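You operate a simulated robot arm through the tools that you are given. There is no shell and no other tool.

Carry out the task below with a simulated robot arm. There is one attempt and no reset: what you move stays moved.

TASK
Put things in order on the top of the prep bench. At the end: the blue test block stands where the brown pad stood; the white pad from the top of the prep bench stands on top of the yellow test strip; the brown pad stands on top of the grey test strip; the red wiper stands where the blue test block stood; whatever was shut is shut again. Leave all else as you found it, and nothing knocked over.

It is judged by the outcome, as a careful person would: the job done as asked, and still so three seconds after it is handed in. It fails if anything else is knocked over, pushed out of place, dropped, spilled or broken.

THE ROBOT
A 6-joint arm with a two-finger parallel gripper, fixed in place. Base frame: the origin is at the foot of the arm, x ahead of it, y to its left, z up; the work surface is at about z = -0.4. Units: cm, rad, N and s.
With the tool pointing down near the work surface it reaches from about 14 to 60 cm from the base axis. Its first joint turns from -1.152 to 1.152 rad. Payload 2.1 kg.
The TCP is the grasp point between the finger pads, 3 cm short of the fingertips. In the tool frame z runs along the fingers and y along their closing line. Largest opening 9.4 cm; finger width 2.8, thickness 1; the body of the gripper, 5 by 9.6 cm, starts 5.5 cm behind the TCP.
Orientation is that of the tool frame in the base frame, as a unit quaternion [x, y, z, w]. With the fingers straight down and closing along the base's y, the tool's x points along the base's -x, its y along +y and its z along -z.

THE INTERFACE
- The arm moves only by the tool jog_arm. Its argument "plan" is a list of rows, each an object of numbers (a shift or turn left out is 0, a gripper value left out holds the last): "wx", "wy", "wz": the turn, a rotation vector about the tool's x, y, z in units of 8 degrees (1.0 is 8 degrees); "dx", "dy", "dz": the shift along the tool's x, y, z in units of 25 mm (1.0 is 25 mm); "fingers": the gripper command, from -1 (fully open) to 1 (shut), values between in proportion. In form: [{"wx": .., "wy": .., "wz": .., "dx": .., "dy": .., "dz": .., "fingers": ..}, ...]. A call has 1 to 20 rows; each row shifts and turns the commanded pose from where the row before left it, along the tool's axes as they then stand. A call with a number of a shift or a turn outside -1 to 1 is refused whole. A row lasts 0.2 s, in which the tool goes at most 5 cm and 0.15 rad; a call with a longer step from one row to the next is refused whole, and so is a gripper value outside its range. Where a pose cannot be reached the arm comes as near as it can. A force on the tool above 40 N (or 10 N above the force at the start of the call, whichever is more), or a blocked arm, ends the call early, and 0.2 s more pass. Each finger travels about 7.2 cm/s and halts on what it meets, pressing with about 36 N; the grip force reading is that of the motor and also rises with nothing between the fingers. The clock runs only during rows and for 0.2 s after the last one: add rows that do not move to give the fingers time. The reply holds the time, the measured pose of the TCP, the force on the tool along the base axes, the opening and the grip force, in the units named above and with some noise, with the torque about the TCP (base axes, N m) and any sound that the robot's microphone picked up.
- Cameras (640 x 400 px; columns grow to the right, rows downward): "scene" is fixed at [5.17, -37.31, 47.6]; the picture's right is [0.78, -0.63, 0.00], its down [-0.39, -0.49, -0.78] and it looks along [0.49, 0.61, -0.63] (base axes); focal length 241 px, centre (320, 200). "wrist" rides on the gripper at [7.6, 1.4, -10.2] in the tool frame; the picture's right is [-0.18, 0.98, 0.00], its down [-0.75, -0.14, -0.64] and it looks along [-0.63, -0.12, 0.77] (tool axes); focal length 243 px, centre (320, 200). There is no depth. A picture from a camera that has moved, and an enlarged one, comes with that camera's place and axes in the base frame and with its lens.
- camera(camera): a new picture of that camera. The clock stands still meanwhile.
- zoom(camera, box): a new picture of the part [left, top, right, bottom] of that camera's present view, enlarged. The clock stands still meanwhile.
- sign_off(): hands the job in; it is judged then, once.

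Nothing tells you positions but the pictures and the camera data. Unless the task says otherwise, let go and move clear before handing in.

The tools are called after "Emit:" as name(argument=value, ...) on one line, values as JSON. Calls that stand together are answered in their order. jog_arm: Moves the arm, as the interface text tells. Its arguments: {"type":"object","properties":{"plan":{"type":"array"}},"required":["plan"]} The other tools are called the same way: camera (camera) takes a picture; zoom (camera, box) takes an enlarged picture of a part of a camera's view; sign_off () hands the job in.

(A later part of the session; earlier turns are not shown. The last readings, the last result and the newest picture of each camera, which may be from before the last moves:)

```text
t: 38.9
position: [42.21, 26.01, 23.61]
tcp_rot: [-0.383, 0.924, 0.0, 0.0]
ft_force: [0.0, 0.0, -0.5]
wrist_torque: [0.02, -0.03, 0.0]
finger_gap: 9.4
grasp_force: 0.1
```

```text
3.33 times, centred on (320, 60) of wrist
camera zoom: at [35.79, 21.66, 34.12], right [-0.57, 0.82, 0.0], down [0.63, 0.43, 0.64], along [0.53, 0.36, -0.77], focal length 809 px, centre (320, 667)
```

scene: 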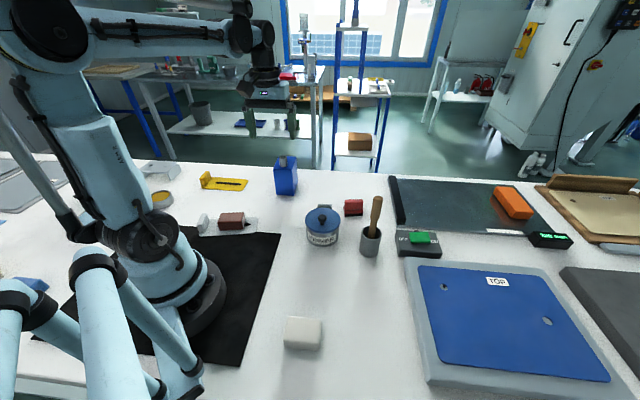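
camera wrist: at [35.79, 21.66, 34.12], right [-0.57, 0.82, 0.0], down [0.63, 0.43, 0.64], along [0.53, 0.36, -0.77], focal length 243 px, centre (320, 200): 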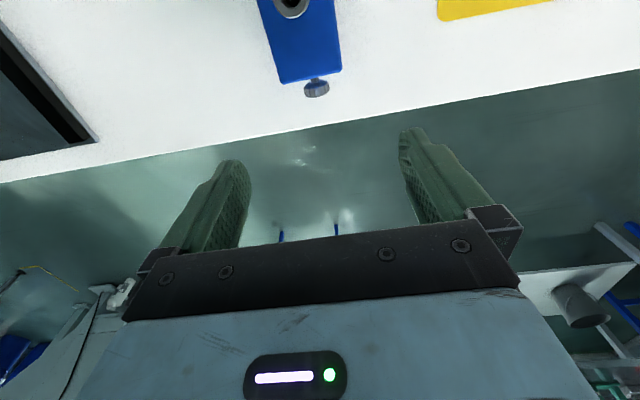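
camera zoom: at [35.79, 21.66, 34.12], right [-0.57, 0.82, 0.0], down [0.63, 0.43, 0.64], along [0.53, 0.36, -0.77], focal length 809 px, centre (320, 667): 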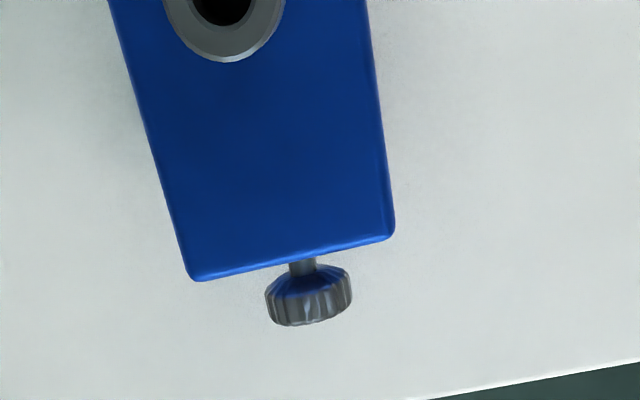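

The knurled knob is a thumbscrew on the block's far face, so it is part of the block. I move over the block's centre and come down to grip its sides, keeping the palm above the nozzle.

Emit:
jog_arm(plan=[{"dx": 0.61, "dy": -0.045}, {"dx": 0.61, "dy": -0.045}, {"dx": 0.61, "dy": -0.045}, {"dx": 0.61, "dy": -0.045}, {"dz": 0.8}, {"dz": 0.8}, {"dz": 0.8}, {}, {}])

Emit:
camera(camera="wrist")

Emit:
camera(camera="scene")

```text
t: 40.9
position: [38.15, 21.46, 17.85]
tcp_rot: [-0.382, 0.924, -0.001, 0.0]
ft_force: [-0.1, -0.3, 1.3]
wrist_torque: [0.0, -0.01, 0.01]
finger_gap: 9.39
grasp_force: 0.0
```

```text
taken
camera wrist: at [31.78, 17.02, 28.24], right [-0.56, 0.83, 0.0], down [0.63, 0.43, 0.64], along [0.53, 0.36, -0.77], focal length 243 px, centre (320, 200)
```

wrist: 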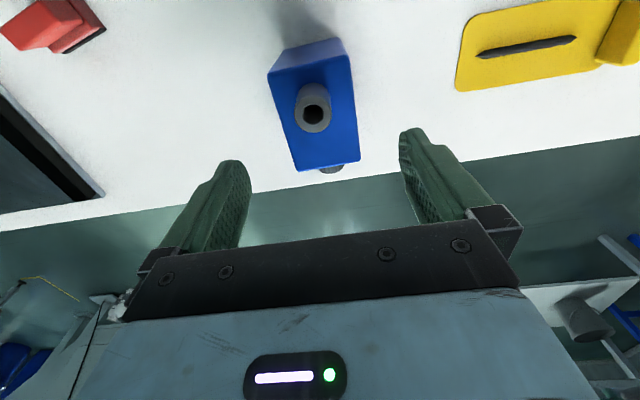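

```text
taken
```

scene: 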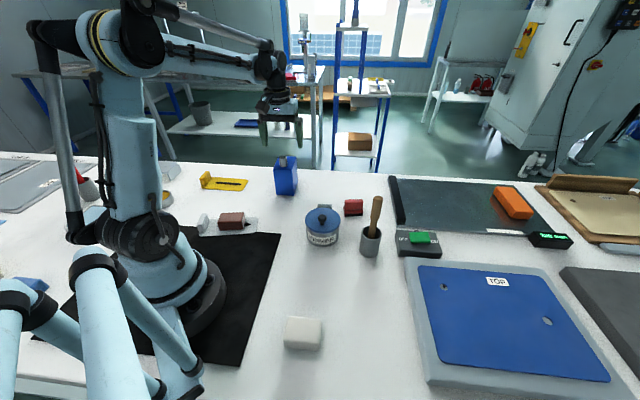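

The block is centred under the gripper to within a millimetre. I come down to z = 7.8 and close on it.

Emit:
jog_arm(plan=[{"dz": 0.8}, {"dz": 0.8}, {"dz": 0.8}, {"dz": 0.7}, {"dz": 0.5}, {"dz": 0.3}, {"dz": 0.12}, {}, {}])

Emit:
jog_arm(plan=[{"fingers": 1}, {"fingers": 1}, {"fingers": 1}, {"fingers": 1}, {}])

Emit:
camera(camera="wrist")

Emit:
zoom(camera="scene", box=[210, 110, 370, 210])

```text
t: 42.9
position: [38.27, 21.42, 7.76]
tcp_rot: [-0.383, 0.924, 0.0, 0.0]
ft_force: [0.0, 0.8, -0.2]
wrist_torque: [0.0, 0.02, 0.0]
finger_gap: 9.41
grasp_force: 0.1
```

```text
t: 44.1
position: [38.4, 21.43, 7.73]
tcp_rot: [-0.382, 0.924, -0.001, 0.0]
ft_force: [0.3, -2.0, 0.1]
wrist_torque: [-0.03, -0.03, 0.0]
finger_gap: 6.44
grasp_force: 36.0
```

```text
taken
camera wrist: at [31.85, 17.07, 18.19], right [-0.56, 0.83, 0.0], down [0.63, 0.43, 0.64], along [0.53, 0.36, -0.77], focal length 243 px, centre (320, 200)
```

wrist: 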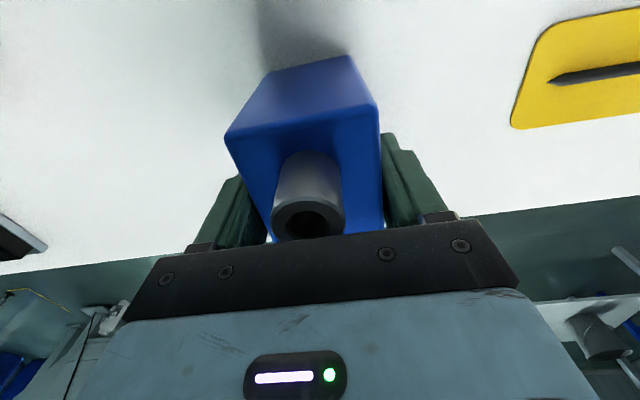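

```text
4.00 times, centred on (290, 160) of scene
camera zoom: at [5.17, -37.31, 47.6], right [0.78, -0.63, 0.0], down [-0.39, -0.49, -0.78], along [0.49, 0.61, -0.63], focal length 966 px, centre (440, 360)
```

zoom: 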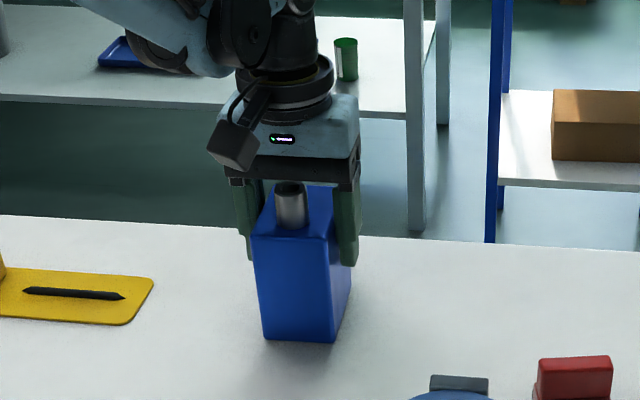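

The fingers hold the block at gap 6.44 cm with 36 N. I lift it slightly and check it is secure.

Emit:
jog_arm(plan=[{"dz": -0.2, "fingers": 1}, {"dz": -0.4}, {"dz": -0.4}, {}, {}])

Emit:
zoom(camera="scene", box=[210, 110, 370, 210])

Emit:
zoom(camera="wrist", box=[180, 20, 460, 195])

```text
t: 45.3
position: [38.21, 21.54, 10.18]
tcp_rot: [-0.383, 0.924, -0.002, 0.0]
ft_force: [-1.0, -0.3, -5.6]
wrist_torque: [0.02, 0.01, -0.02]
finger_gap: 6.41
grasp_force: 36.0
```

```text
4.00 times, centred on (290, 160) of scene
camera zoom: at [5.18, -37.31, 47.6], right [0.78, -0.63, 0.0], down [-0.39, -0.49, -0.78], along [0.49, 0.61, -0.63], focal length 966 px, centre (440, 360)
```

zoom: 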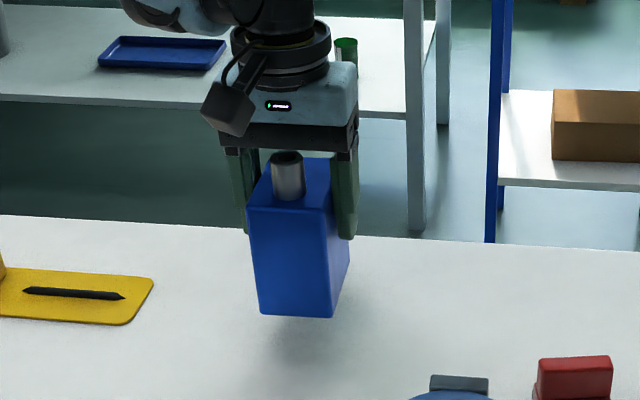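

```text
2.29 times, centred on (320, 108) of wrist
camera zoom: at [31.84, 17.08, 20.7], right [-0.57, 0.83, 0.0], down [0.63, 0.43, 0.64], along [0.53, 0.36, -0.77], focal length 555 px, centre (320, 411)
```

zoom: 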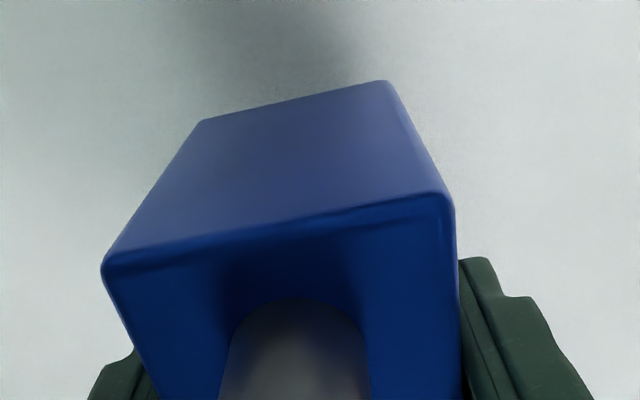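

The block is secure, weighing about 0.55 kg. I raise it well above everything and swing it across, turning it 90° so its long side lies as the brown pad's did.

Emit:
jog_arm(plan=[{"dz": -0.79, "fingers": 1}, {"dz": -0.79}, {"dz": -0.79}, {"dz": -0.79}, {"dz": -0.79}, {"dz": -0.79}, {"dz": -0.79}, {"dz": -0.79}, {}, {"dx": 0.815, "dy": -0.29}, {"dx": 0.815, "dy": -0.29}, {"dx": 0.815, "dy": -0.29}, {"dx": 0.815, "dy": -0.29}, {"dx": 0.815, "dy": -0.29}, {"dx": 0.815, "dy": -0.29}, {}])

Emit:
jog_arm(plan=[{"dx": 0.815, "dy": -0.29, "fingers": 1}, {"dx": 0.815, "dy": -0.29}, {"dx": 0.815, "dy": -0.29}, {"dx": 0.815, "dy": -0.29}, {"dx": 0.815, "dy": -0.29}, {"wz": 0.93}, {"wz": 0.93}, {"wz": 0.93}, {"wz": 0.93}, {"wz": 0.93}, {"wz": 0.93}, {"wz": 0.93}, {"wz": 0.93}, {"wz": 0.93}, {"wz": 0.93}, {"wz": 0.93}, {"wz": 0.93}, {}])

Emit:
camera(camera="scene")

```text
t: 48.7
position: [32.56, 9.57, 26.12]
tcp_rot: [-0.383, 0.924, -0.001, 0.0]
ft_force: [0.4, -0.2, -6.2]
wrist_torque: [0.0, 0.02, 0.01]
finger_gap: 6.41
grasp_force: 35.7
```

```text
t: 52.5
position: [27.97, -0.03, 26.03]
tcp_rot: [0.378, 0.926, 0.0, 0.001]
ft_force: [1.0, 0.1, -6.5]
wrist_torque: [-0.01, -0.01, 0.02]
finger_gap: 6.44
grasp_force: 35.9
```

```text
taken
```

scene: 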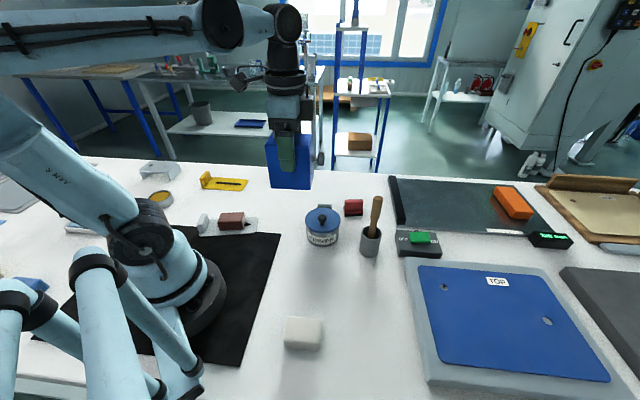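

The block is now turned to +44°. I carry it over to the place where the brown pad was.

Emit:
jog_arm(plan=[{"dx": -0.5237, "dy": -0.7348, "fingers": 1}, {"dx": -0.5237, "dy": -0.7348}, {"dx": -0.5237, "dy": -0.7348}, {"dx": -0.5237, "dy": -0.7348}, {"dx": -0.5237, "dy": -0.7348}, {"dx": -0.5237, "dy": -0.7348}, {"dx": -0.5237, "dy": -0.7348}, {"dx": -0.5237, "dy": -0.7348}, {"dx": -0.5237, "dy": -0.7348}, {"dx": -0.5237, "dy": -0.7348}, {"dx": -0.5237, "dy": -0.7348}, {"dx": -0.5237, "dy": -0.7348}, {"dx": -0.5237, "dy": -0.7348}, {}, {}])

Emit:
camera(camera="scene")

Emit:
camera(camera="wrist")

```text
t: 55.7
position: [23.58, -29.14, 26.15]
tcp_rot: [0.377, 0.926, 0.0, 0.001]
ft_force: [-0.4, 0.4, -5.4]
wrist_torque: [0.01, 0.0, -0.03]
finger_gap: 6.44
grasp_force: 36.3
```

```text
taken
```

scene: 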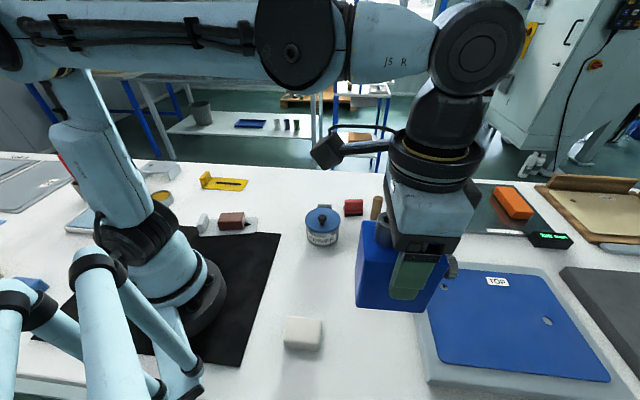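

```text
taken
camera wrist: at [19.06, -22.83, 36.55], right [0.82, 0.58, 0.0], down [0.44, -0.63, 0.64], along [0.37, -0.53, -0.77], focal length 243 px, centre (320, 200)
```

wrist: 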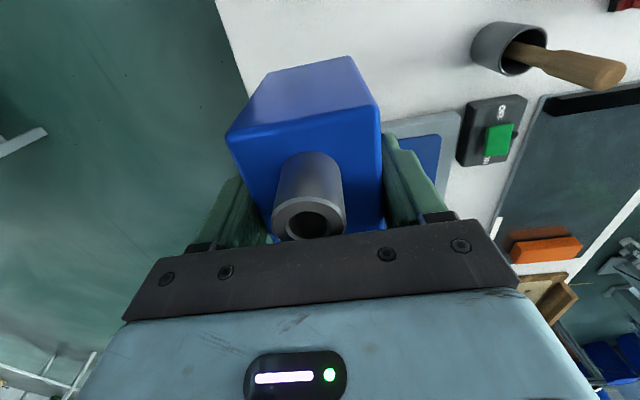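

The block hangs above its new place. I lower it to a few millimetres above the bench.

Emit:
jog_arm(plan=[{"dz": 0.8, "fingers": 1}, {"dz": 0.8}, {"dz": 0.8}, {"dz": 0.8}, {"dz": 0.8}, {"dz": 0.8}, {"dz": 0.8}, {"dz": 0.7}, {"dz": 0.45}, {"dz": 0.2}, {}, {}])

Emit:
zoom(camera="scene", box=[260, 240, 500, 390])

```text
t: 58.3
position: [23.5, -29.14, 8.76]
tcp_rot: [0.378, 0.926, 0.0, 0.0]
ft_force: [0.5, 0.3, -6.5]
wrist_torque: [-0.02, 0.02, -0.01]
finger_gap: 6.43
grasp_force: 35.7
```

```text
2.67 times, centred on (380, 315) of scene
camera zoom: at [5.18, -37.31, 47.6], right [0.78, -0.63, 0.0], down [-0.39, -0.49, -0.78], along [0.49, 0.61, -0.63], focal length 644 px, centre (160, -107)
```

zoom: 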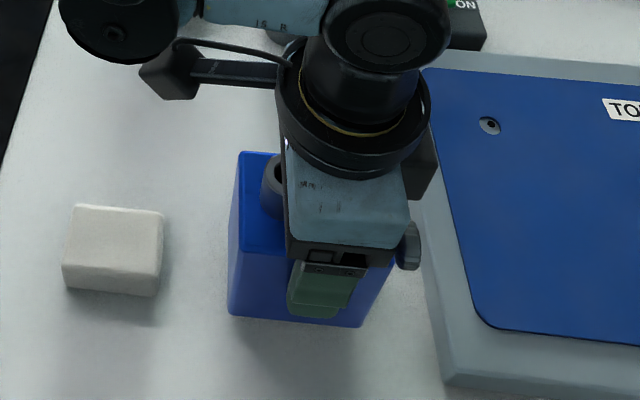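

The block hangs about 1 cm above the bench, clear of the panel and the white pad. I lower it gently onto the bench.

Emit:
jog_arm(plan=[{"dx": 0.06, "dz": 0.15, "fingers": 1}, {"dz": 0.12}, {}, {}])

Emit:
jog_arm(plan=[{"dz": 0.05, "fingers": 1}, {}, {}])

Emit:
jog_arm(plan=[{"dz": 0.04, "fingers": 1}, {}, {}])

```text
t: 59.3
position: [23.36, -29.02, 8.01]
tcp_rot: [0.377, 0.926, 0.0, 0.0]
ft_force: [0.4, -0.5, -6.1]
wrist_torque: [0.01, 0.03, -0.02]
finger_gap: 6.43
grasp_force: 35.9
```

```text
t: 60.1
position: [23.44, -29.01, 7.93]
tcp_rot: [0.377, 0.926, 0.0, 0.001]
ft_force: [-0.8, 0.2, -6.5]
wrist_torque: [0.0, -0.01, 0.02]
finger_gap: 6.41
grasp_force: 35.9
```

```text
t: 60.9
position: [23.31, -28.92, 7.87]
tcp_rot: [0.377, 0.926, 0.0, 0.001]
ft_force: [0.3, -0.7, -6.7]
wrist_torque: [-0.01, -0.02, 0.01]
finger_gap: 6.45
grasp_force: 36.4
```

Emit:
jog_arm(plan=[{"dz": 0.04, "fingers": 1}, {}, {}])

Emit:
jog_arm(plan=[{"dz": 0.02, "fingers": 1}, {}, {}])

```text
t: 61.7
position: [23.36, -29.08, 7.81]
tcp_rot: [0.378, 0.926, 0.0, 0.001]
ft_force: [-0.5, 0.0, -6.4]
wrist_torque: [0.03, -0.02, -0.02]
finger_gap: 6.46
grasp_force: 35.9
```

```text
t: 62.5
position: [23.42, -29.03, 7.76]
tcp_rot: [0.377, 0.926, -0.001, 0.0]
ft_force: [-3.1, -0.5, 15.8]
wrist_torque: [0.81, 0.39, 0.07]
finger_gap: 6.4
grasp_force: 36.6
```

Contact made. I ease off slightly, then release.

Emit:
jog_arm(plan=[{"dz": -0.012, "fingers": 1}, {}, {}])

Emit:
zoom(camera="scene", box=[260, 240, 500, 390])

```text
t: 63.3
position: [23.41, -28.92, 7.76]
tcp_rot: [0.377, 0.926, -0.001, 0.001]
ft_force: [-6.5, -3.3, 13.4]
wrist_torque: [0.55, 0.55, 0.28]
finger_gap: 6.44
grasp_force: 35.7
```

```text
2.67 times, centred on (380, 315) of scene
camera zoom: at [5.17, -37.3, 47.61], right [0.78, -0.63, 0.0], down [-0.39, -0.49, -0.78], along [0.49, 0.61, -0.63], focal length 644 px, centre (160, -107)
```

zoom: 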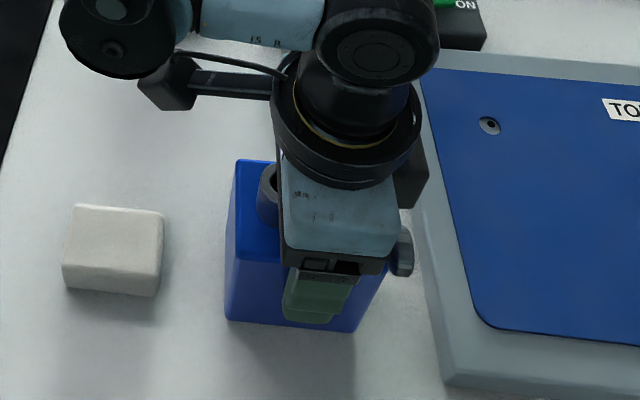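

The block is down on the bench. I release it and rise straight up.

Emit:
jog_arm(plan=[{"fingers": 0.0}, {"fingers": -0.4}, {"fingers": -0.8}, {"fingers": -1}, {}])

Emit:
jog_arm(plan=[{"dz": -0.3}, {"dz": -0.6}, {"dz": -0.9}, {"dz": -0.9}, {"dz": -0.9}, {"dz": -0.9}, {"dz": -0.9}, {}, {}])

Emit:
camera(camera="scene")

Emit:
camera(camera="wrist")

```text
t: 64.5
position: [23.4, -28.96, 7.74]
tcp_rot: [0.377, 0.926, 0.0, 0.0]
ft_force: [0.2, 0.7, 0.5]
wrist_torque: [0.01, -0.01, -0.02]
finger_gap: 9.41
grasp_force: 0.0
```

```text
t: 66.5
position: [23.37, -29.09, 21.34]
tcp_rot: [0.377, 0.926, -0.001, 0.002]
ft_force: [0.0, -0.7, -0.9]
wrist_torque: [0.02, -0.03, 0.02]
finger_gap: 9.41
grasp_force: 0.1
```

```text
taken
```

scene: 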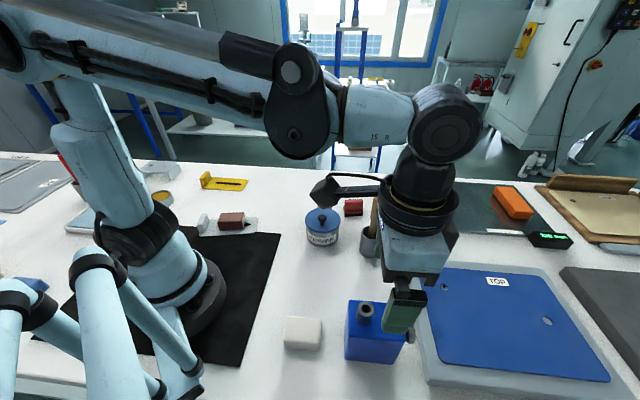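

```text
taken
camera wrist: at [18.92, -22.74, 31.76], right [0.82, 0.58, 0.0], down [0.44, -0.63, 0.64], along [0.37, -0.53, -0.77], focal length 243 px, centre (320, 200)
```

wrist: 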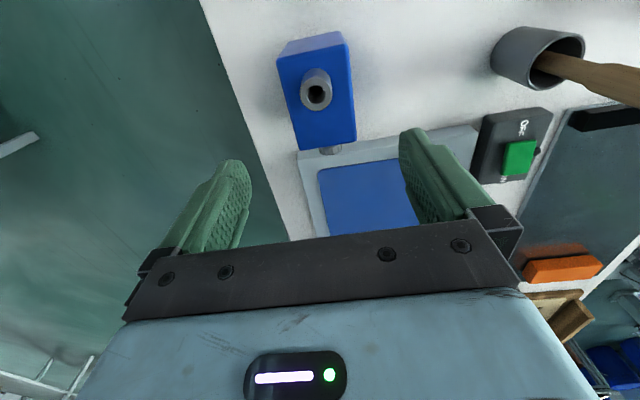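

The blue block stands upright where the brown pad was. Next the white pad: I move above it with the same gripper turn and measure it.

Emit:
jog_arm(plan=[{"dx": 0.81}, {"dx": 0.81}, {"dx": 0.81}, {"dx": 0.81}, {"dx": 0.81}, {"dx": 0.81}, {"dz": 0.6}, {"dz": 0.6}, {"dz": 0.5}, {}, {}])

Emit:
camera(camera="wrist")

Emit:
camera(camera="scene")

```text
t: 68.9
position: [14.8, -20.53, 17.03]
tcp_rot: [0.377, 0.926, 0.0, 0.001]
ft_force: [0.2, 0.3, -0.1]
wrist_torque: [0.0, -0.01, -0.03]
finger_gap: 9.42
grasp_force: 0.1
```

```text
taken
camera wrist: at [10.41, -14.21, 27.44], right [0.82, 0.58, 0.0], down [0.44, -0.63, 0.64], along [0.37, -0.53, -0.77], focal length 243 px, centre (320, 200)
```

wrist: 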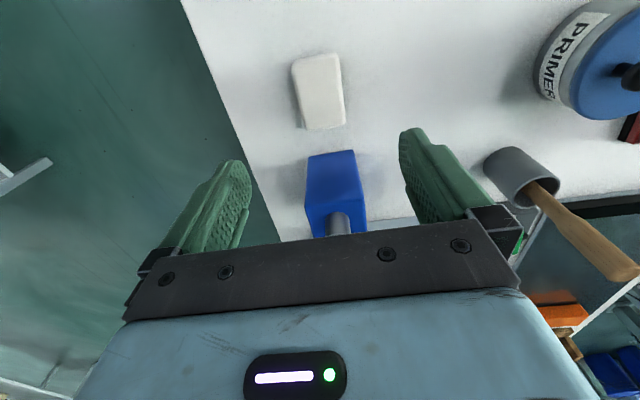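

```text
taken
```

scene: 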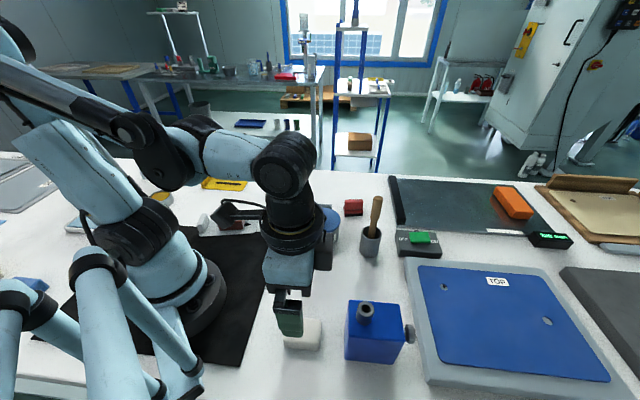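

Emit:
zoom(camera="wrist", box=[240, 40, 400, 140])

```text
4.00 times, centred on (320, 90) of wrist
camera zoom: at [10.41, -14.21, 27.44], right [0.82, 0.58, 0.0], down [0.44, -0.63, 0.64], along [0.37, -0.53, -0.77], focal length 970 px, centre (320, 640)
```

zoom: 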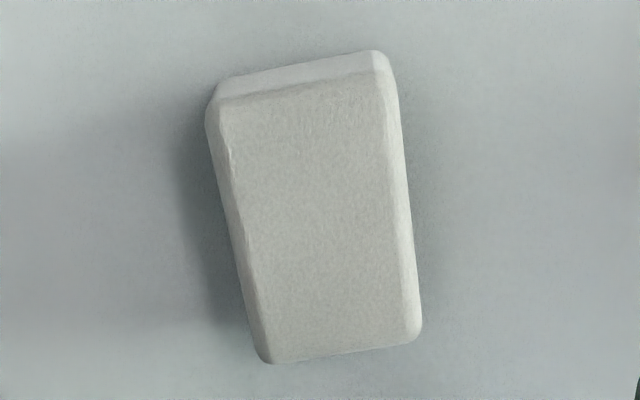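

The white pad is centred under the gripper and aligned, and matches the brown one in size. I go down and grip it.

Emit:
jog_arm(plan=[{"dz": 0.8, "fingers": -1}, {"dz": 0.8}, {"dz": 0.8}, {"dz": 0.8}, {"dz": 0.8}, {"dz": 0.6}, {"dz": 0.45}, {"dz": 0.3}, {"dz": 0.1}, {}, {}])

Emit:
jog_arm(plan=[{"fingers": 1}, {"fingers": 1}, {"fingers": 1}, {"fingers": 1}, {"fingers": 1}])

Emit:
jog_arm(plan=[{"dz": -0.3}, {"dz": -0.6}, {"dz": -0.8}, {}, {}])

Emit:
camera(camera="wrist")

```text
t: 71.3
position: [14.75, -20.58, 3.36]
tcp_rot: [0.377, 0.926, -0.001, 0.0]
ft_force: [0.7, -0.1, 0.0]
wrist_torque: [-0.02, -0.01, -0.01]
finger_gap: 9.39
grasp_force: 0.0
```

```text
t: 72.5
position: [14.68, -20.46, 3.47]
tcp_rot: [0.377, 0.926, 0.0, 0.001]
ft_force: [0.5, -0.1, 0.4]
wrist_torque: [0.03, -0.02, -0.04]
finger_gap: 4.35
grasp_force: 35.6
```

```text
t: 73.7
position: [14.83, -20.51, 7.73]
tcp_rot: [0.377, 0.926, -0.002, -0.001]
ft_force: [-0.4, -1.1, -0.6]
wrist_torque: [0.02, -0.01, 0.01]
finger_gap: 4.38
grasp_force: 35.8
```

```text
taken
camera wrist: at [10.31, -14.17, 18.07], right [0.82, 0.58, 0.0], down [0.44, -0.63, 0.64], along [0.37, -0.53, -0.77], focal length 243 px, centre (320, 200)
```

wrist: 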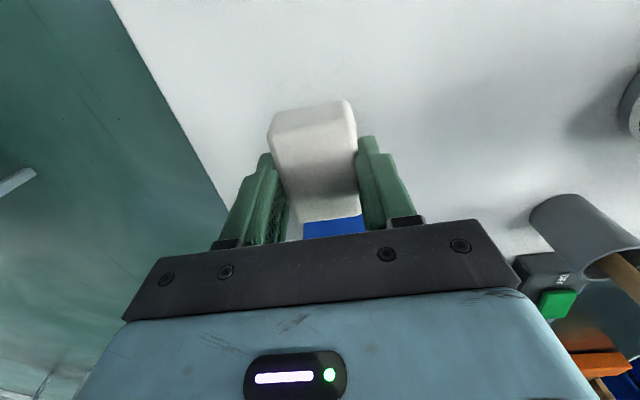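

The white pad is held (gap 4.38 cm). I raise it and carry it around to the yellow strip on the far left.

Emit:
jog_arm(plan=[{"dz": -0.815, "fingers": 1}, {"dz": -0.815}, {"dz": -0.815}, {"dz": -0.815}, {"dz": -0.815}, {"dz": -0.815}, {"dz": -0.815}, {"dx": 0.368, "dy": 0.787}, {"dx": 0.368, "dy": 0.787}, {"dx": 0.368, "dy": 0.787}, {"dx": 0.368, "dy": 0.787}, {"dx": 0.368, "dy": 0.787}, {"dx": 0.368, "dy": 0.787}, {"dx": 0.368, "dy": 0.787}, {"dx": 0.368, "dy": 0.787}, {"dx": 0.368, "dy": 0.787}, {"dx": 0.368, "dy": 0.787}, {}])

Emit:
jog_arm(plan=[{"dx": 0.744, "dy": 0.8215, "fingers": 1}, {"dx": 0.744, "dy": 0.8215}, {"dx": 0.744, "dy": 0.8215}, {"dx": 0.744, "dy": 0.8215}, {"dx": 0.744, "dy": 0.8215}, {"dx": 0.744, "dy": 0.8215}, {"dx": 0.744, "dy": 0.8215}, {"dx": 0.744, "dy": 0.8215}, {"dx": 0.744, "dy": 0.8215}, {}, {}])

Emit:
camera(camera="scene")

Emit:
camera(camera="wrist")

```text
t: 77.5
position: [21.93, 0.01, 21.87]
tcp_rot: [0.377, 0.926, -0.001, 0.001]
ft_force: [0.0, 1.1, 0.2]
wrist_torque: [0.0, -0.01, 0.03]
finger_gap: 4.4
grasp_force: 36.0
```

```text
t: 79.9
position: [22.79, 24.95, 21.89]
tcp_rot: [0.377, 0.926, 0.0, 0.0]
ft_force: [-1.4, -0.3, -1.2]
wrist_torque: [0.02, -0.03, 0.0]
finger_gap: 4.39
grasp_force: 35.8
```

```text
taken
```

scene: 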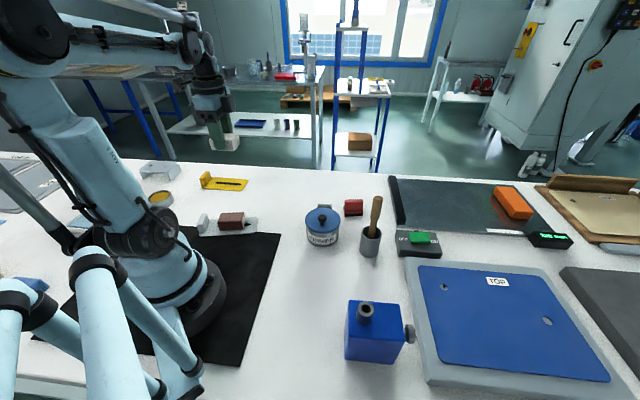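

```text
taken
camera wrist: at [18.36, 31.33, 32.3], right [0.82, 0.58, 0.0], down [0.44, -0.63, 0.64], along [0.37, -0.53, -0.77], focal length 243 px, centre (320, 200)
```

wrist: 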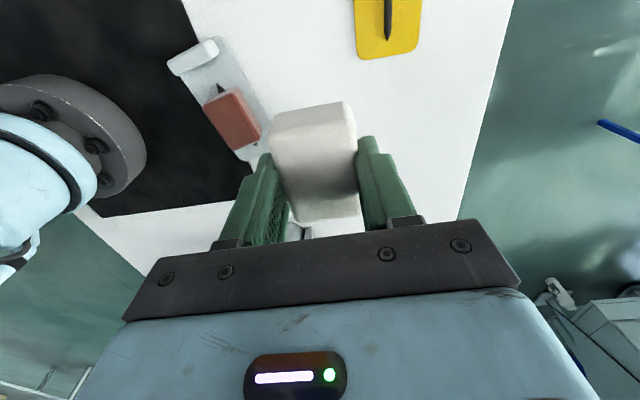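

The wrist still has range at this turn. I finish the move to above the yellow strip.

Emit:
jog_arm(plan=[{"dx": 0.744, "dy": 0.8215, "fingers": 1}, {"dx": 0.744, "dy": 0.8215}, {"dx": 0.744, "dy": 0.8215}, {"dx": 0.744, "dy": 0.8215}, {}, {}])

Emit:
camera(camera="wrist")

Emit:
zoom(camera="wrist", box=[230, 0, 390, 100])

Emit:
camera(camera="scene")

```text
t: 81.3
position: [23.24, 35.88, 21.73]
tcp_rot: [0.378, 0.926, 0.0, 0.001]
ft_force: [-1.0, 0.7, -0.3]
wrist_torque: [0.01, -0.02, 0.0]
finger_gap: 4.39
grasp_force: 36.2
```

```text
taken
camera wrist: at [18.71, 42.27, 32.27], right [0.82, 0.58, 0.0], down [0.44, -0.63, 0.64], along [0.37, -0.53, -0.77], focal length 243 px, centre (320, 200)
```

wrist: 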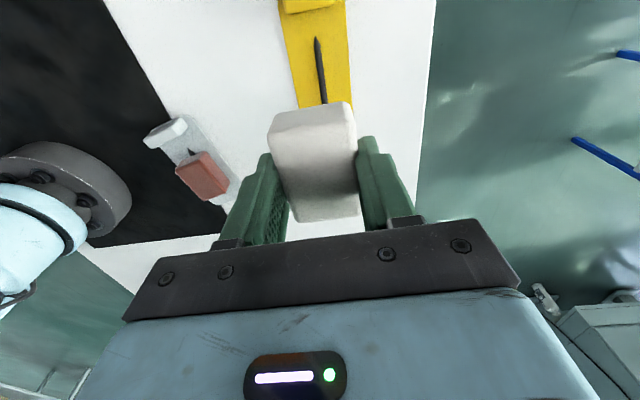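

```text
4.00 times, centred on (310, 50) of wrist
camera zoom: at [18.71, 42.27, 32.27], right [0.82, 0.58, 0.0], down [0.44, -0.63, 0.64], along [0.37, -0.53, -0.77], focal length 970 px, centre (360, 800)
```

zoom: 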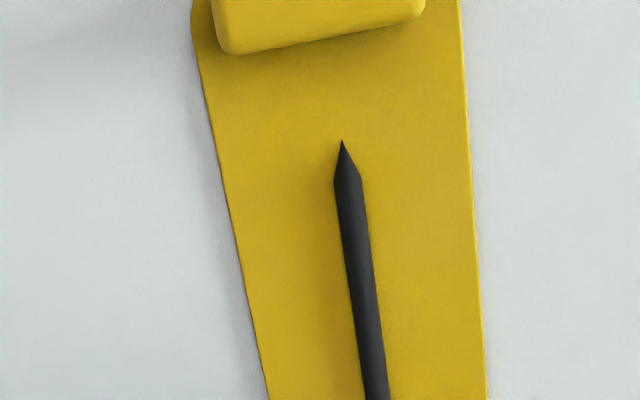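

```text
taken
```

scene: 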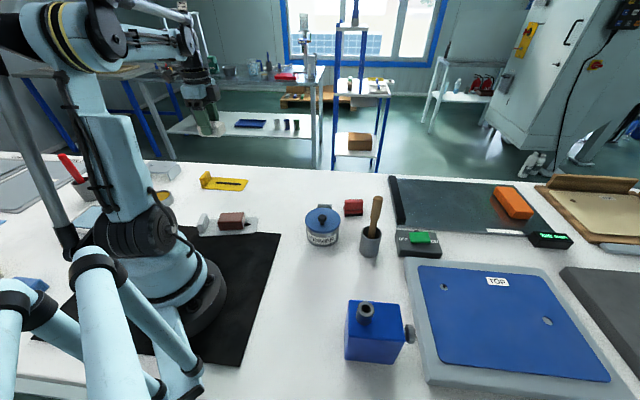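

The strip's mark runs in line to about 1.5°, offset about 2 mm. I correct both and lower the pad to just above the plate.

Emit:
jog_arm(plan=[{"wz": 0.19, "dy": 0.08, "fingers": 1}, {"dz": 0.8}, {"dz": 0.8}, {"dz": 0.8}, {"dz": 0.8}, {"dz": 0.8}, {"dz": 0.8}, {"dz": 0.8}, {"dz": 0.7}, {"dz": 0.35}, {"dz": 0.05}, {}, {}])

Emit:
camera(camera="wrist")

Emit:
zoom(camera="scene", box=[150, 130, 310, 230])

```text
t: 84.1
position: [23.25, 36.1, 4.99]
tcp_rot: [0.389, 0.921, 0.0, 0.001]
ft_force: [0.6, -0.8, 0.0]
wrist_torque: [-0.03, -0.04, -0.02]
finger_gap: 4.37
grasp_force: 35.9
```

```text
taken
camera wrist: at [19.01, 42.6, 15.43], right [0.83, 0.55, 0.0], down [0.42, -0.64, 0.64], along [0.36, -0.54, -0.77], focal length 243 px, centre (320, 200)
```

wrist: 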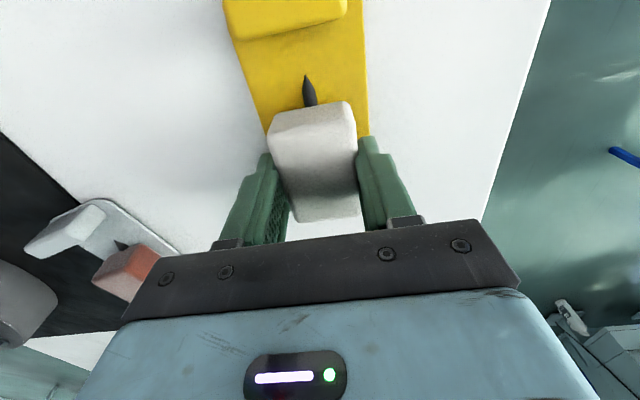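

```text
4.00 times, centred on (230, 180) of scene
camera zoom: at [5.17, -37.31, 47.6], right [0.78, -0.63, 0.0], down [-0.39, -0.49, -0.78], along [0.49, 0.61, -0.63], focal length 966 px, centre (680, 280)
```

zoom: 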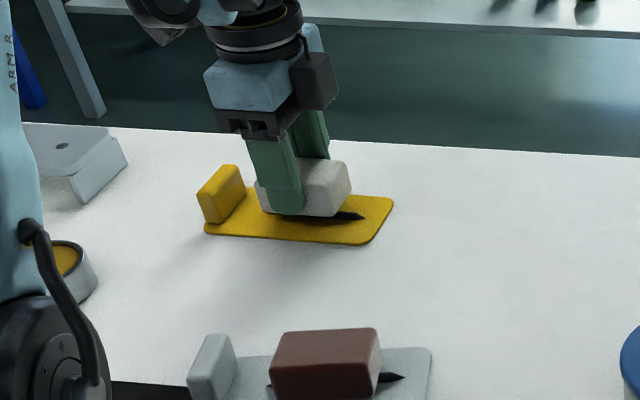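

The white pad is centred over the yellow plate. I lower it in small steps until it touches.

Emit:
jog_arm(plan=[{"dz": 0.15, "fingers": 1}, {"dz": 0.15}, {}, {}])

Emit:
jog_arm(plan=[{"dz": 0.05, "fingers": 1}, {}, {}])

Emit:
jog_arm(plan=[{"dz": 0.025, "fingers": 1}, {}, {}])

```text
t: 85.1
position: [23.52, 36.13, 4.36]
tcp_rot: [0.39, 0.921, -0.001, 0.001]
ft_force: [0.2, 0.2, -0.2]
wrist_torque: [-0.01, -0.01, -0.03]
finger_gap: 4.4
grasp_force: 36.0
```

```text
t: 85.9
position: [23.41, 36.11, 4.14]
tcp_rot: [0.389, 0.921, -0.001, 0.001]
ft_force: [0.0, -0.2, -1.3]
wrist_torque: [-0.01, -0.02, -0.01]
finger_gap: 4.35
grasp_force: 35.9
```

```text
t: 86.7
position: [23.3, 36.07, 4.01]
tcp_rot: [0.388, 0.922, 0.0, 0.001]
ft_force: [0.3, -1.1, -0.8]
wrist_torque: [0.03, -0.04, 0.0]
finger_gap: 4.39
grasp_force: 36.5
```

Emit:
jog_arm(plan=[{"dz": 0.025, "fingers": 1}, {}, {}])

Emit:
jog_arm(plan=[{"dz": 0.02, "fingers": 1}, {}, {}])

```text
t: 87.5
position: [23.33, 36.05, 4.04]
tcp_rot: [0.389, 0.921, 0.0, 0.001]
ft_force: [0.5, 0.0, -0.2]
wrist_torque: [0.02, 0.0, 0.0]
finger_gap: 4.38
grasp_force: 36.2
```

```text
t: 88.3
position: [23.39, 36.05, 3.94]
tcp_rot: [0.389, 0.921, 0.0, 0.001]
ft_force: [0.4, 0.6, -0.5]
wrist_torque: [-0.05, 0.0, 0.04]
finger_gap: 4.38
grasp_force: 36.2
```

Emit:
jog_arm(plan=[{"dz": 0.02, "fingers": 1}, {}, {}])

Emit:
jog_arm(plan=[{"dz": 0.02, "fingers": 1}, {}, {}])

```text
t: 89.1
position: [23.41, 36.12, 3.92]
tcp_rot: [0.39, 0.921, 0.0, 0.001]
ft_force: [-0.2, 0.3, -0.8]
wrist_torque: [0.0, -0.01, 0.0]
finger_gap: 4.37
grasp_force: 36.1
```

```text
t: 89.9
position: [23.28, 36.07, 3.95]
tcp_rot: [0.389, 0.921, -0.001, 0.0]
ft_force: [0.7, 1.3, -0.5]
wrist_torque: [0.02, -0.01, -0.01]
finger_gap: 4.38
grasp_force: 35.9
```

Still free by a hair. Continuing with small steps.

Emit:
jog_arm(plan=[{"dz": 0.02, "fingers": 1}, {}, {}])

Emit:
jog_arm(plan=[{"dz": 0.02, "fingers": 1}, {}, {}])

```text
t: 90.7
position: [23.42, 36.14, 3.92]
tcp_rot: [0.389, 0.921, 0.0, 0.0]
ft_force: [0.2, 0.3, -0.7]
wrist_torque: [0.0, -0.02, 0.04]
finger_gap: 4.37
grasp_force: 35.7
```

```text
t: 91.5
position: [23.28, 36.19, 3.87]
tcp_rot: [0.39, 0.921, 0.0, 0.001]
ft_force: [0.3, 0.0, -0.6]
wrist_torque: [-0.01, 0.02, -0.01]
finger_gap: 4.38
grasp_force: 35.3
```

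Emit:
jog_arm(plan=[{"dz": 0.02, "fingers": 1}, {}, {}])

Emit:
jog_arm(plan=[{"dz": 0.02, "fingers": 1}, {}, {}])

Emit:
zoom(camera="scene", box=[180, 150, 276, 210])

```text
t: 92.3
position: [23.36, 36.05, 3.79]
tcp_rot: [0.388, 0.922, -0.001, 0.001]
ft_force: [-0.3, 0.3, 0.6]
wrist_torque: [0.05, 0.0, 0.01]
finger_gap: 4.39
grasp_force: 36.0
```

```text
t: 93.1
position: [23.3, 36.18, 3.7]
tcp_rot: [0.389, 0.921, -0.001, 0.0]
ft_force: [0.4, 0.3, -0.4]
wrist_torque: [0.03, -0.02, 0.0]
finger_gap: 4.39
grasp_force: 35.9
```

```text
6.67 times, centred on (228, 180) of scene
camera zoom: at [5.17, -37.31, 47.6], right [0.78, -0.63, 0.0], down [-0.39, -0.49, -0.78], along [0.49, 0.61, -0.63], focal length 1610 px, centre (933, 333)
```

zoom: 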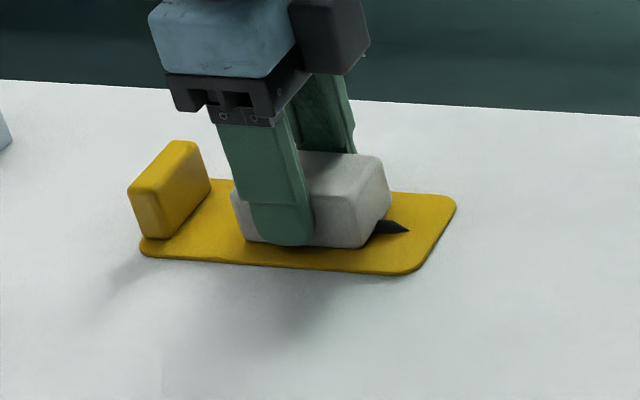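

Very close now; continuing with small steps.

Emit:
jog_arm(plan=[{"dz": 0.02, "fingers": 1}, {}, {}])

Emit:
jog_arm(plan=[{"dz": 0.02, "fingers": 1}, {}, {}])

```text
t: 93.9
position: [23.29, 36.16, 3.59]
tcp_rot: [0.389, 0.921, 0.0, 0.001]
ft_force: [2.6, -1.1, 15.0]
wrist_torque: [-0.06, -0.15, -0.02]
finger_gap: 4.36
grasp_force: 36.1
```

```text
t: 94.7
position: [23.29, 36.2, 3.61]
tcp_rot: [0.39, 0.921, 0.0, 0.0]
ft_force: [2.8, 4.1, 10.8]
wrist_torque: [0.12, -0.14, 0.01]
finger_gap: 4.38
grasp_force: 35.9
```

Contact at z = 3.6. I ease off, open partway and rise.

Emit:
jog_arm(plan=[{"dz": -0.02, "fingers": 1}, {}, {"fingers": -0.4}, {"fingers": -0.4}, {"fingers": -0.4}, {}])

Emit:
jog_arm(plan=[{"dz": -0.2}, {"dz": -0.5}, {"dz": -0.9}, {"dz": -0.9}, {"dz": -0.9}, {"dz": -0.9}, {"dz": -0.9, "fingers": -1}, {"dz": -0.9}, {"dz": -0.9}, {}, {}])

Emit:
camera(camera="wrist")

Emit:
zoom(camera="scene", box=[150, 140, 310, 240])

```text
t: 96.1
position: [23.31, 36.07, 3.79]
tcp_rot: [0.389, 0.921, 0.0, 0.001]
ft_force: [-0.2, 0.1, 0.2]
wrist_torque: [-0.01, -0.02, 0.03]
finger_gap: 6.61
grasp_force: 0.1
```

```text
t: 98.5
position: [23.39, 36.1, 21.42]
tcp_rot: [0.388, 0.922, -0.001, 0.001]
ft_force: [-0.5, 0.0, -0.2]
wrist_torque: [-0.03, -0.01, 0.0]
finger_gap: 9.4
grasp_force: 0.0
```

```text
taken
camera wrist: at [19.2, 42.61, 31.7], right [0.83, 0.55, 0.0], down [0.42, -0.64, 0.64], along [0.36, -0.54, -0.77], focal length 243 px, centre (320, 200)
```

wrist: 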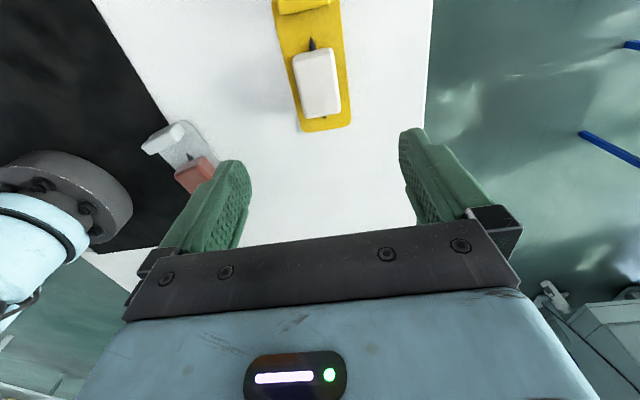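

```text
4.00 times, centred on (230, 190) of scene
camera zoom: at [5.17, -37.31, 47.6], right [0.78, -0.63, 0.0], down [-0.39, -0.49, -0.78], along [0.49, 0.61, -0.63], focal length 966 px, centre (680, 240)
```

zoom: 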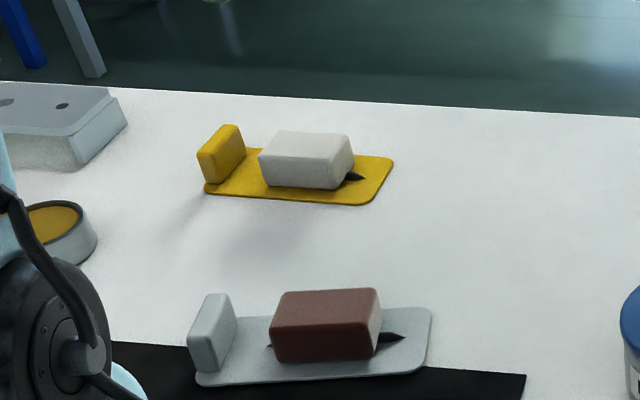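

Both pads now stand on their strips, and the strips have not shifted. Last is the red wiper: its base looks centred at about (46.9, -1.5), turned -34°. I turn the gripper and go above it.

Emit:
jog_arm(plan=[{"wz": -0.7}, {"wz": -0.7}, {"dx": -0.856, "dy": -0.372}, {"dx": -0.856, "dy": -0.372}, {"dx": -0.856, "dy": -0.372}, {"dx": -0.856, "dy": -0.372}, {"dx": -0.856, "dy": -0.372}, {"dx": -0.856, "dy": -0.372}, {"dx": -0.856, "dy": -0.372}, {"dx": -0.856, "dy": -0.372}, {"dx": -0.856, "dy": -0.372}, {"dx": -0.856, "dy": -0.372}, {"dx": -0.856, "dy": -0.372}, {"dx": -0.856, "dy": -0.372}, {}, {}])

Emit:
jog_arm(plan=[{"dx": -0.856, "dy": -0.372}, {"dx": -0.856, "dy": -0.372}, {"dx": -0.856, "dy": -0.372}, {"dx": -0.856, "dy": -0.372}, {"dx": -0.856, "dy": -0.372}, {"dx": -0.856, "dy": -0.372}, {"dx": -0.856, "dy": -0.372}, {}, {}])

Emit:
camera(camera="wrist")

Emit:
camera(camera="scene")

```text
t: 101.9
position: [38.19, 12.29, 21.12]
tcp_rot: [0.298, 0.955, -0.001, 0.001]
ft_force: [-0.5, 0.4, 0.4]
wrist_torque: [0.0, -0.01, 0.03]
finger_gap: 9.4
grasp_force: 0.0
```

```text
t: 103.9
position: [46.8, -1.49, 21.06]
tcp_rot: [0.297, 0.955, -0.001, -0.001]
ft_force: [-0.3, -0.1, 0.0]
wrist_torque: [0.0, 0.03, 0.0]
finger_gap: 9.42
grasp_force: 0.0
```

```text
taken
camera wrist: at [41.32, 4.03, 31.56], right [0.71, 0.7, 0.0], down [0.54, -0.54, 0.64], along [0.45, -0.46, -0.77], focal length 243 px, centre (320, 200)
```

wrist: 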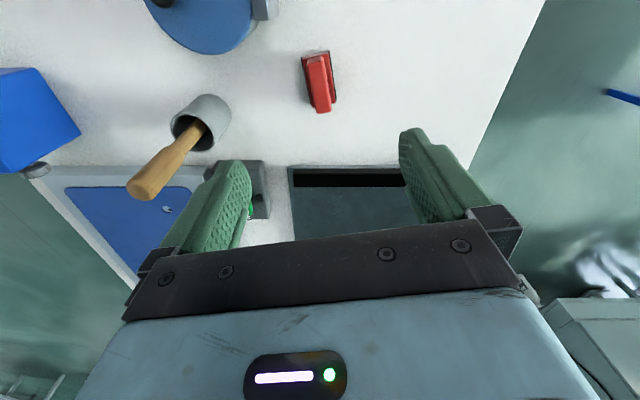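

```text
taken
```

scene: 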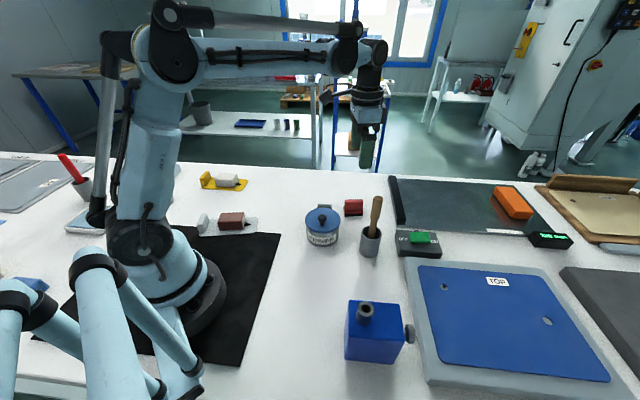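

Emit:
zoom(camera="wrist", box=[256, 30, 384, 110])

Emit:
zoom(camera="scene", box=[305, 180, 401, 240])

```text
5.00 times, centred on (320, 70) of wrist
camera zoom: at [41.32, 4.03, 31.56], right [0.71, 0.7, 0.0], down [0.54, -0.54, 0.64], along [0.45, -0.46, -0.77], focal length 1213 px, centre (320, 850)
```

zoom: 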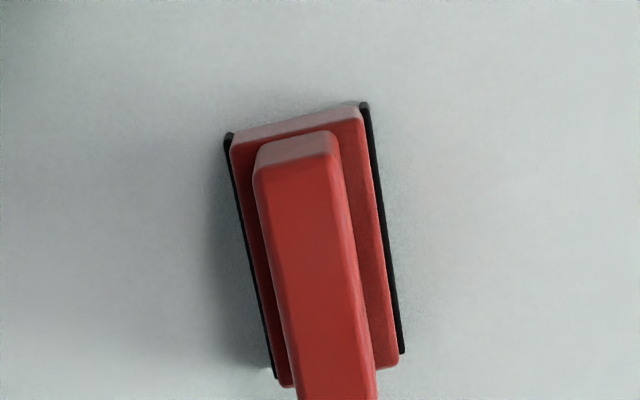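

```text
6.67 times, centred on (353, 210) of scene
camera zoom: at [5.17, -37.31, 47.6], right [0.78, -0.63, 0.0], down [-0.39, -0.49, -0.78], along [0.49, 0.61, -0.63], focal length 1610 px, centre (100, 133)
```

zoom: 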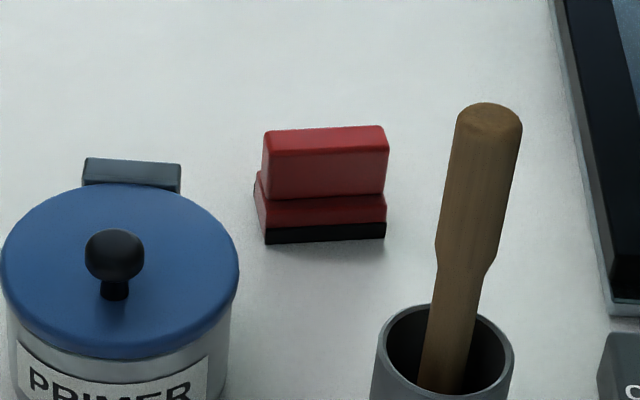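

The wiper is centred within 1.5 mm; its handle is about 1.6 cm thick, top near z = 4. I shift slightly and descend to grip the handle above the base.

Emit:
jog_arm(plan=[{"dx": 0.06, "fingers": -1}, {"dz": 0.8}, {"dz": 0.8}, {"dz": 0.8}, {"dz": 0.8}, {"dz": 0.8}, {"dz": 0.8}, {}, {}])

Emit:
camera(camera="wrist")

Emit:
zoom(camera="scene", box=[273, 140, 433, 240])

```text
t: 105.9
position: [46.44, -1.47, 9.06]
tcp_rot: [0.297, 0.955, -0.001, 0.001]
ft_force: [0.5, -0.3, -1.0]
wrist_torque: [0.01, -0.01, -0.04]
finger_gap: 9.4
grasp_force: 0.0
```

```text
taken
camera wrist: at [40.99, 4.06, 19.48], right [0.71, 0.7, 0.0], down [0.54, -0.54, 0.64], along [0.45, -0.46, -0.77], focal length 243 px, centre (320, 200)
```

wrist: 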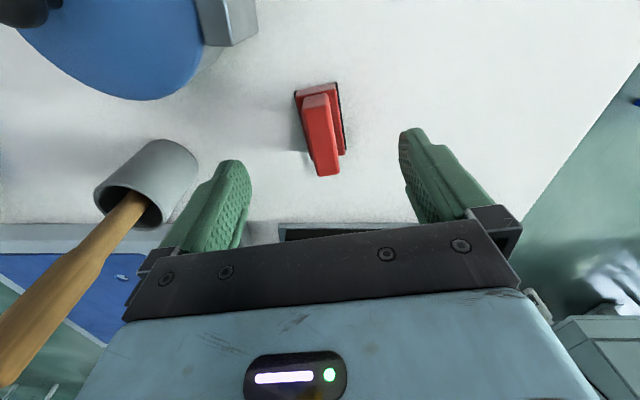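

```text
4.00 times, centred on (353, 190) of scene
camera zoom: at [5.17, -37.31, 47.6], right [0.78, -0.63, 0.0], down [-0.39, -0.49, -0.78], along [0.49, 0.61, -0.63], focal length 966 px, centre (188, 240)
```

zoom: 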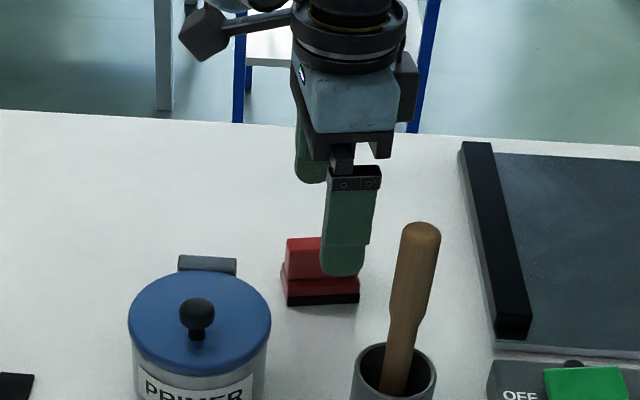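

Let me check the alignment over the handle once more before the final descent.

Emit:
zoom(camera="wrist", box=[240, 70, 400, 170])

```text
4.00 times, centred on (320, 120) of wrist
camera zoom: at [40.99, 4.06, 19.48], right [0.71, 0.7, 0.0], down [0.54, -0.54, 0.64], along [0.45, -0.46, -0.77], focal length 970 px, centre (320, 520)
```

zoom: 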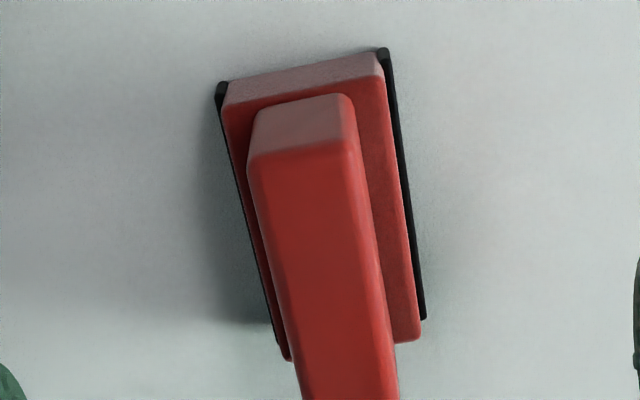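

The handle sits 1.3 mm to one side; I correct that, finish the descent and close.

Emit:
jog_arm(plan=[{"dx": -0.04, "dy": 0.05, "dz": 0.5}, {"dz": 0.6}, {"dz": 0.4}, {"dz": 0.2}, {}, {}])

Emit:
jog_arm(plan=[{"fingers": 1}, {"fingers": 1}, {"fingers": 1}, {"fingers": 1}, {"fingers": 1}, {"fingers": 1}, {}])

Emit:
jog_arm(plan=[{"dz": -0.3}, {"dz": -0.5}, {"dz": -0.8}, {}, {}])

Emit:
camera(camera="wrist")

Emit:
zoom(camera="scene", box=[273, 140, 433, 240])

```text
t: 107.3
position: [46.73, -1.46, 4.91]
tcp_rot: [0.297, 0.955, -0.001, 0.001]
ft_force: [-0.5, 0.4, -0.5]
wrist_torque: [0.03, 0.02, 0.0]
finger_gap: 9.43
grasp_force: 0.1
```

```text
t: 108.9
position: [46.77, -1.5, 4.96]
tcp_rot: [0.298, 0.955, 0.0, 0.0]
ft_force: [-0.6, -0.4, 1.0]
wrist_torque: [-0.03, 0.01, -0.02]
finger_gap: 1.67
grasp_force: 35.8
```

```text
t: 110.1
position: [46.75, -1.28, 8.79]
tcp_rot: [0.297, 0.955, -0.001, 0.0]
ft_force: [0.6, -0.6, -1.0]
wrist_torque: [0.01, 0.02, 0.02]
finger_gap: 1.67
grasp_force: 36.1
```

```text
taken
camera wrist: at [41.29, 4.15, 19.33], right [0.71, 0.7, 0.0], down [0.54, -0.54, 0.64], along [0.45, -0.46, -0.77], focal length 243 px, centre (320, 200)
```

wrist: 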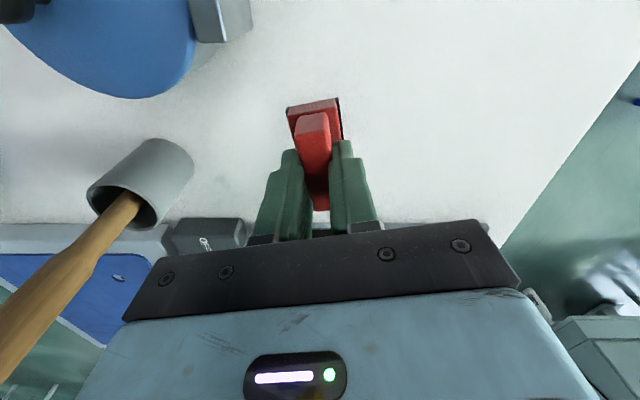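

```text
4.00 times, centred on (353, 190) of scene
camera zoom: at [5.18, -37.31, 47.6], right [0.78, -0.63, 0.0], down [-0.39, -0.49, -0.78], along [0.49, 0.61, -0.63], focal length 966 px, centre (188, 240)
```

zoom: 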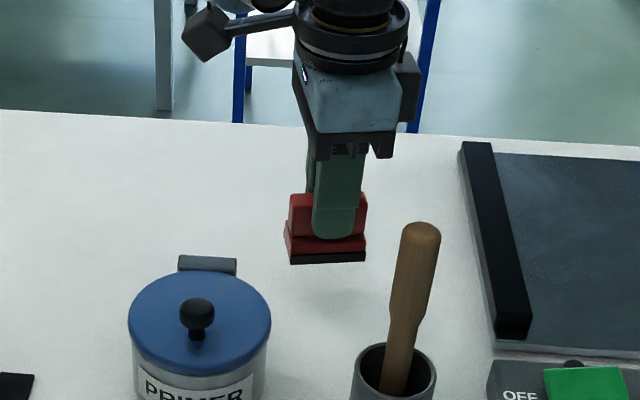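

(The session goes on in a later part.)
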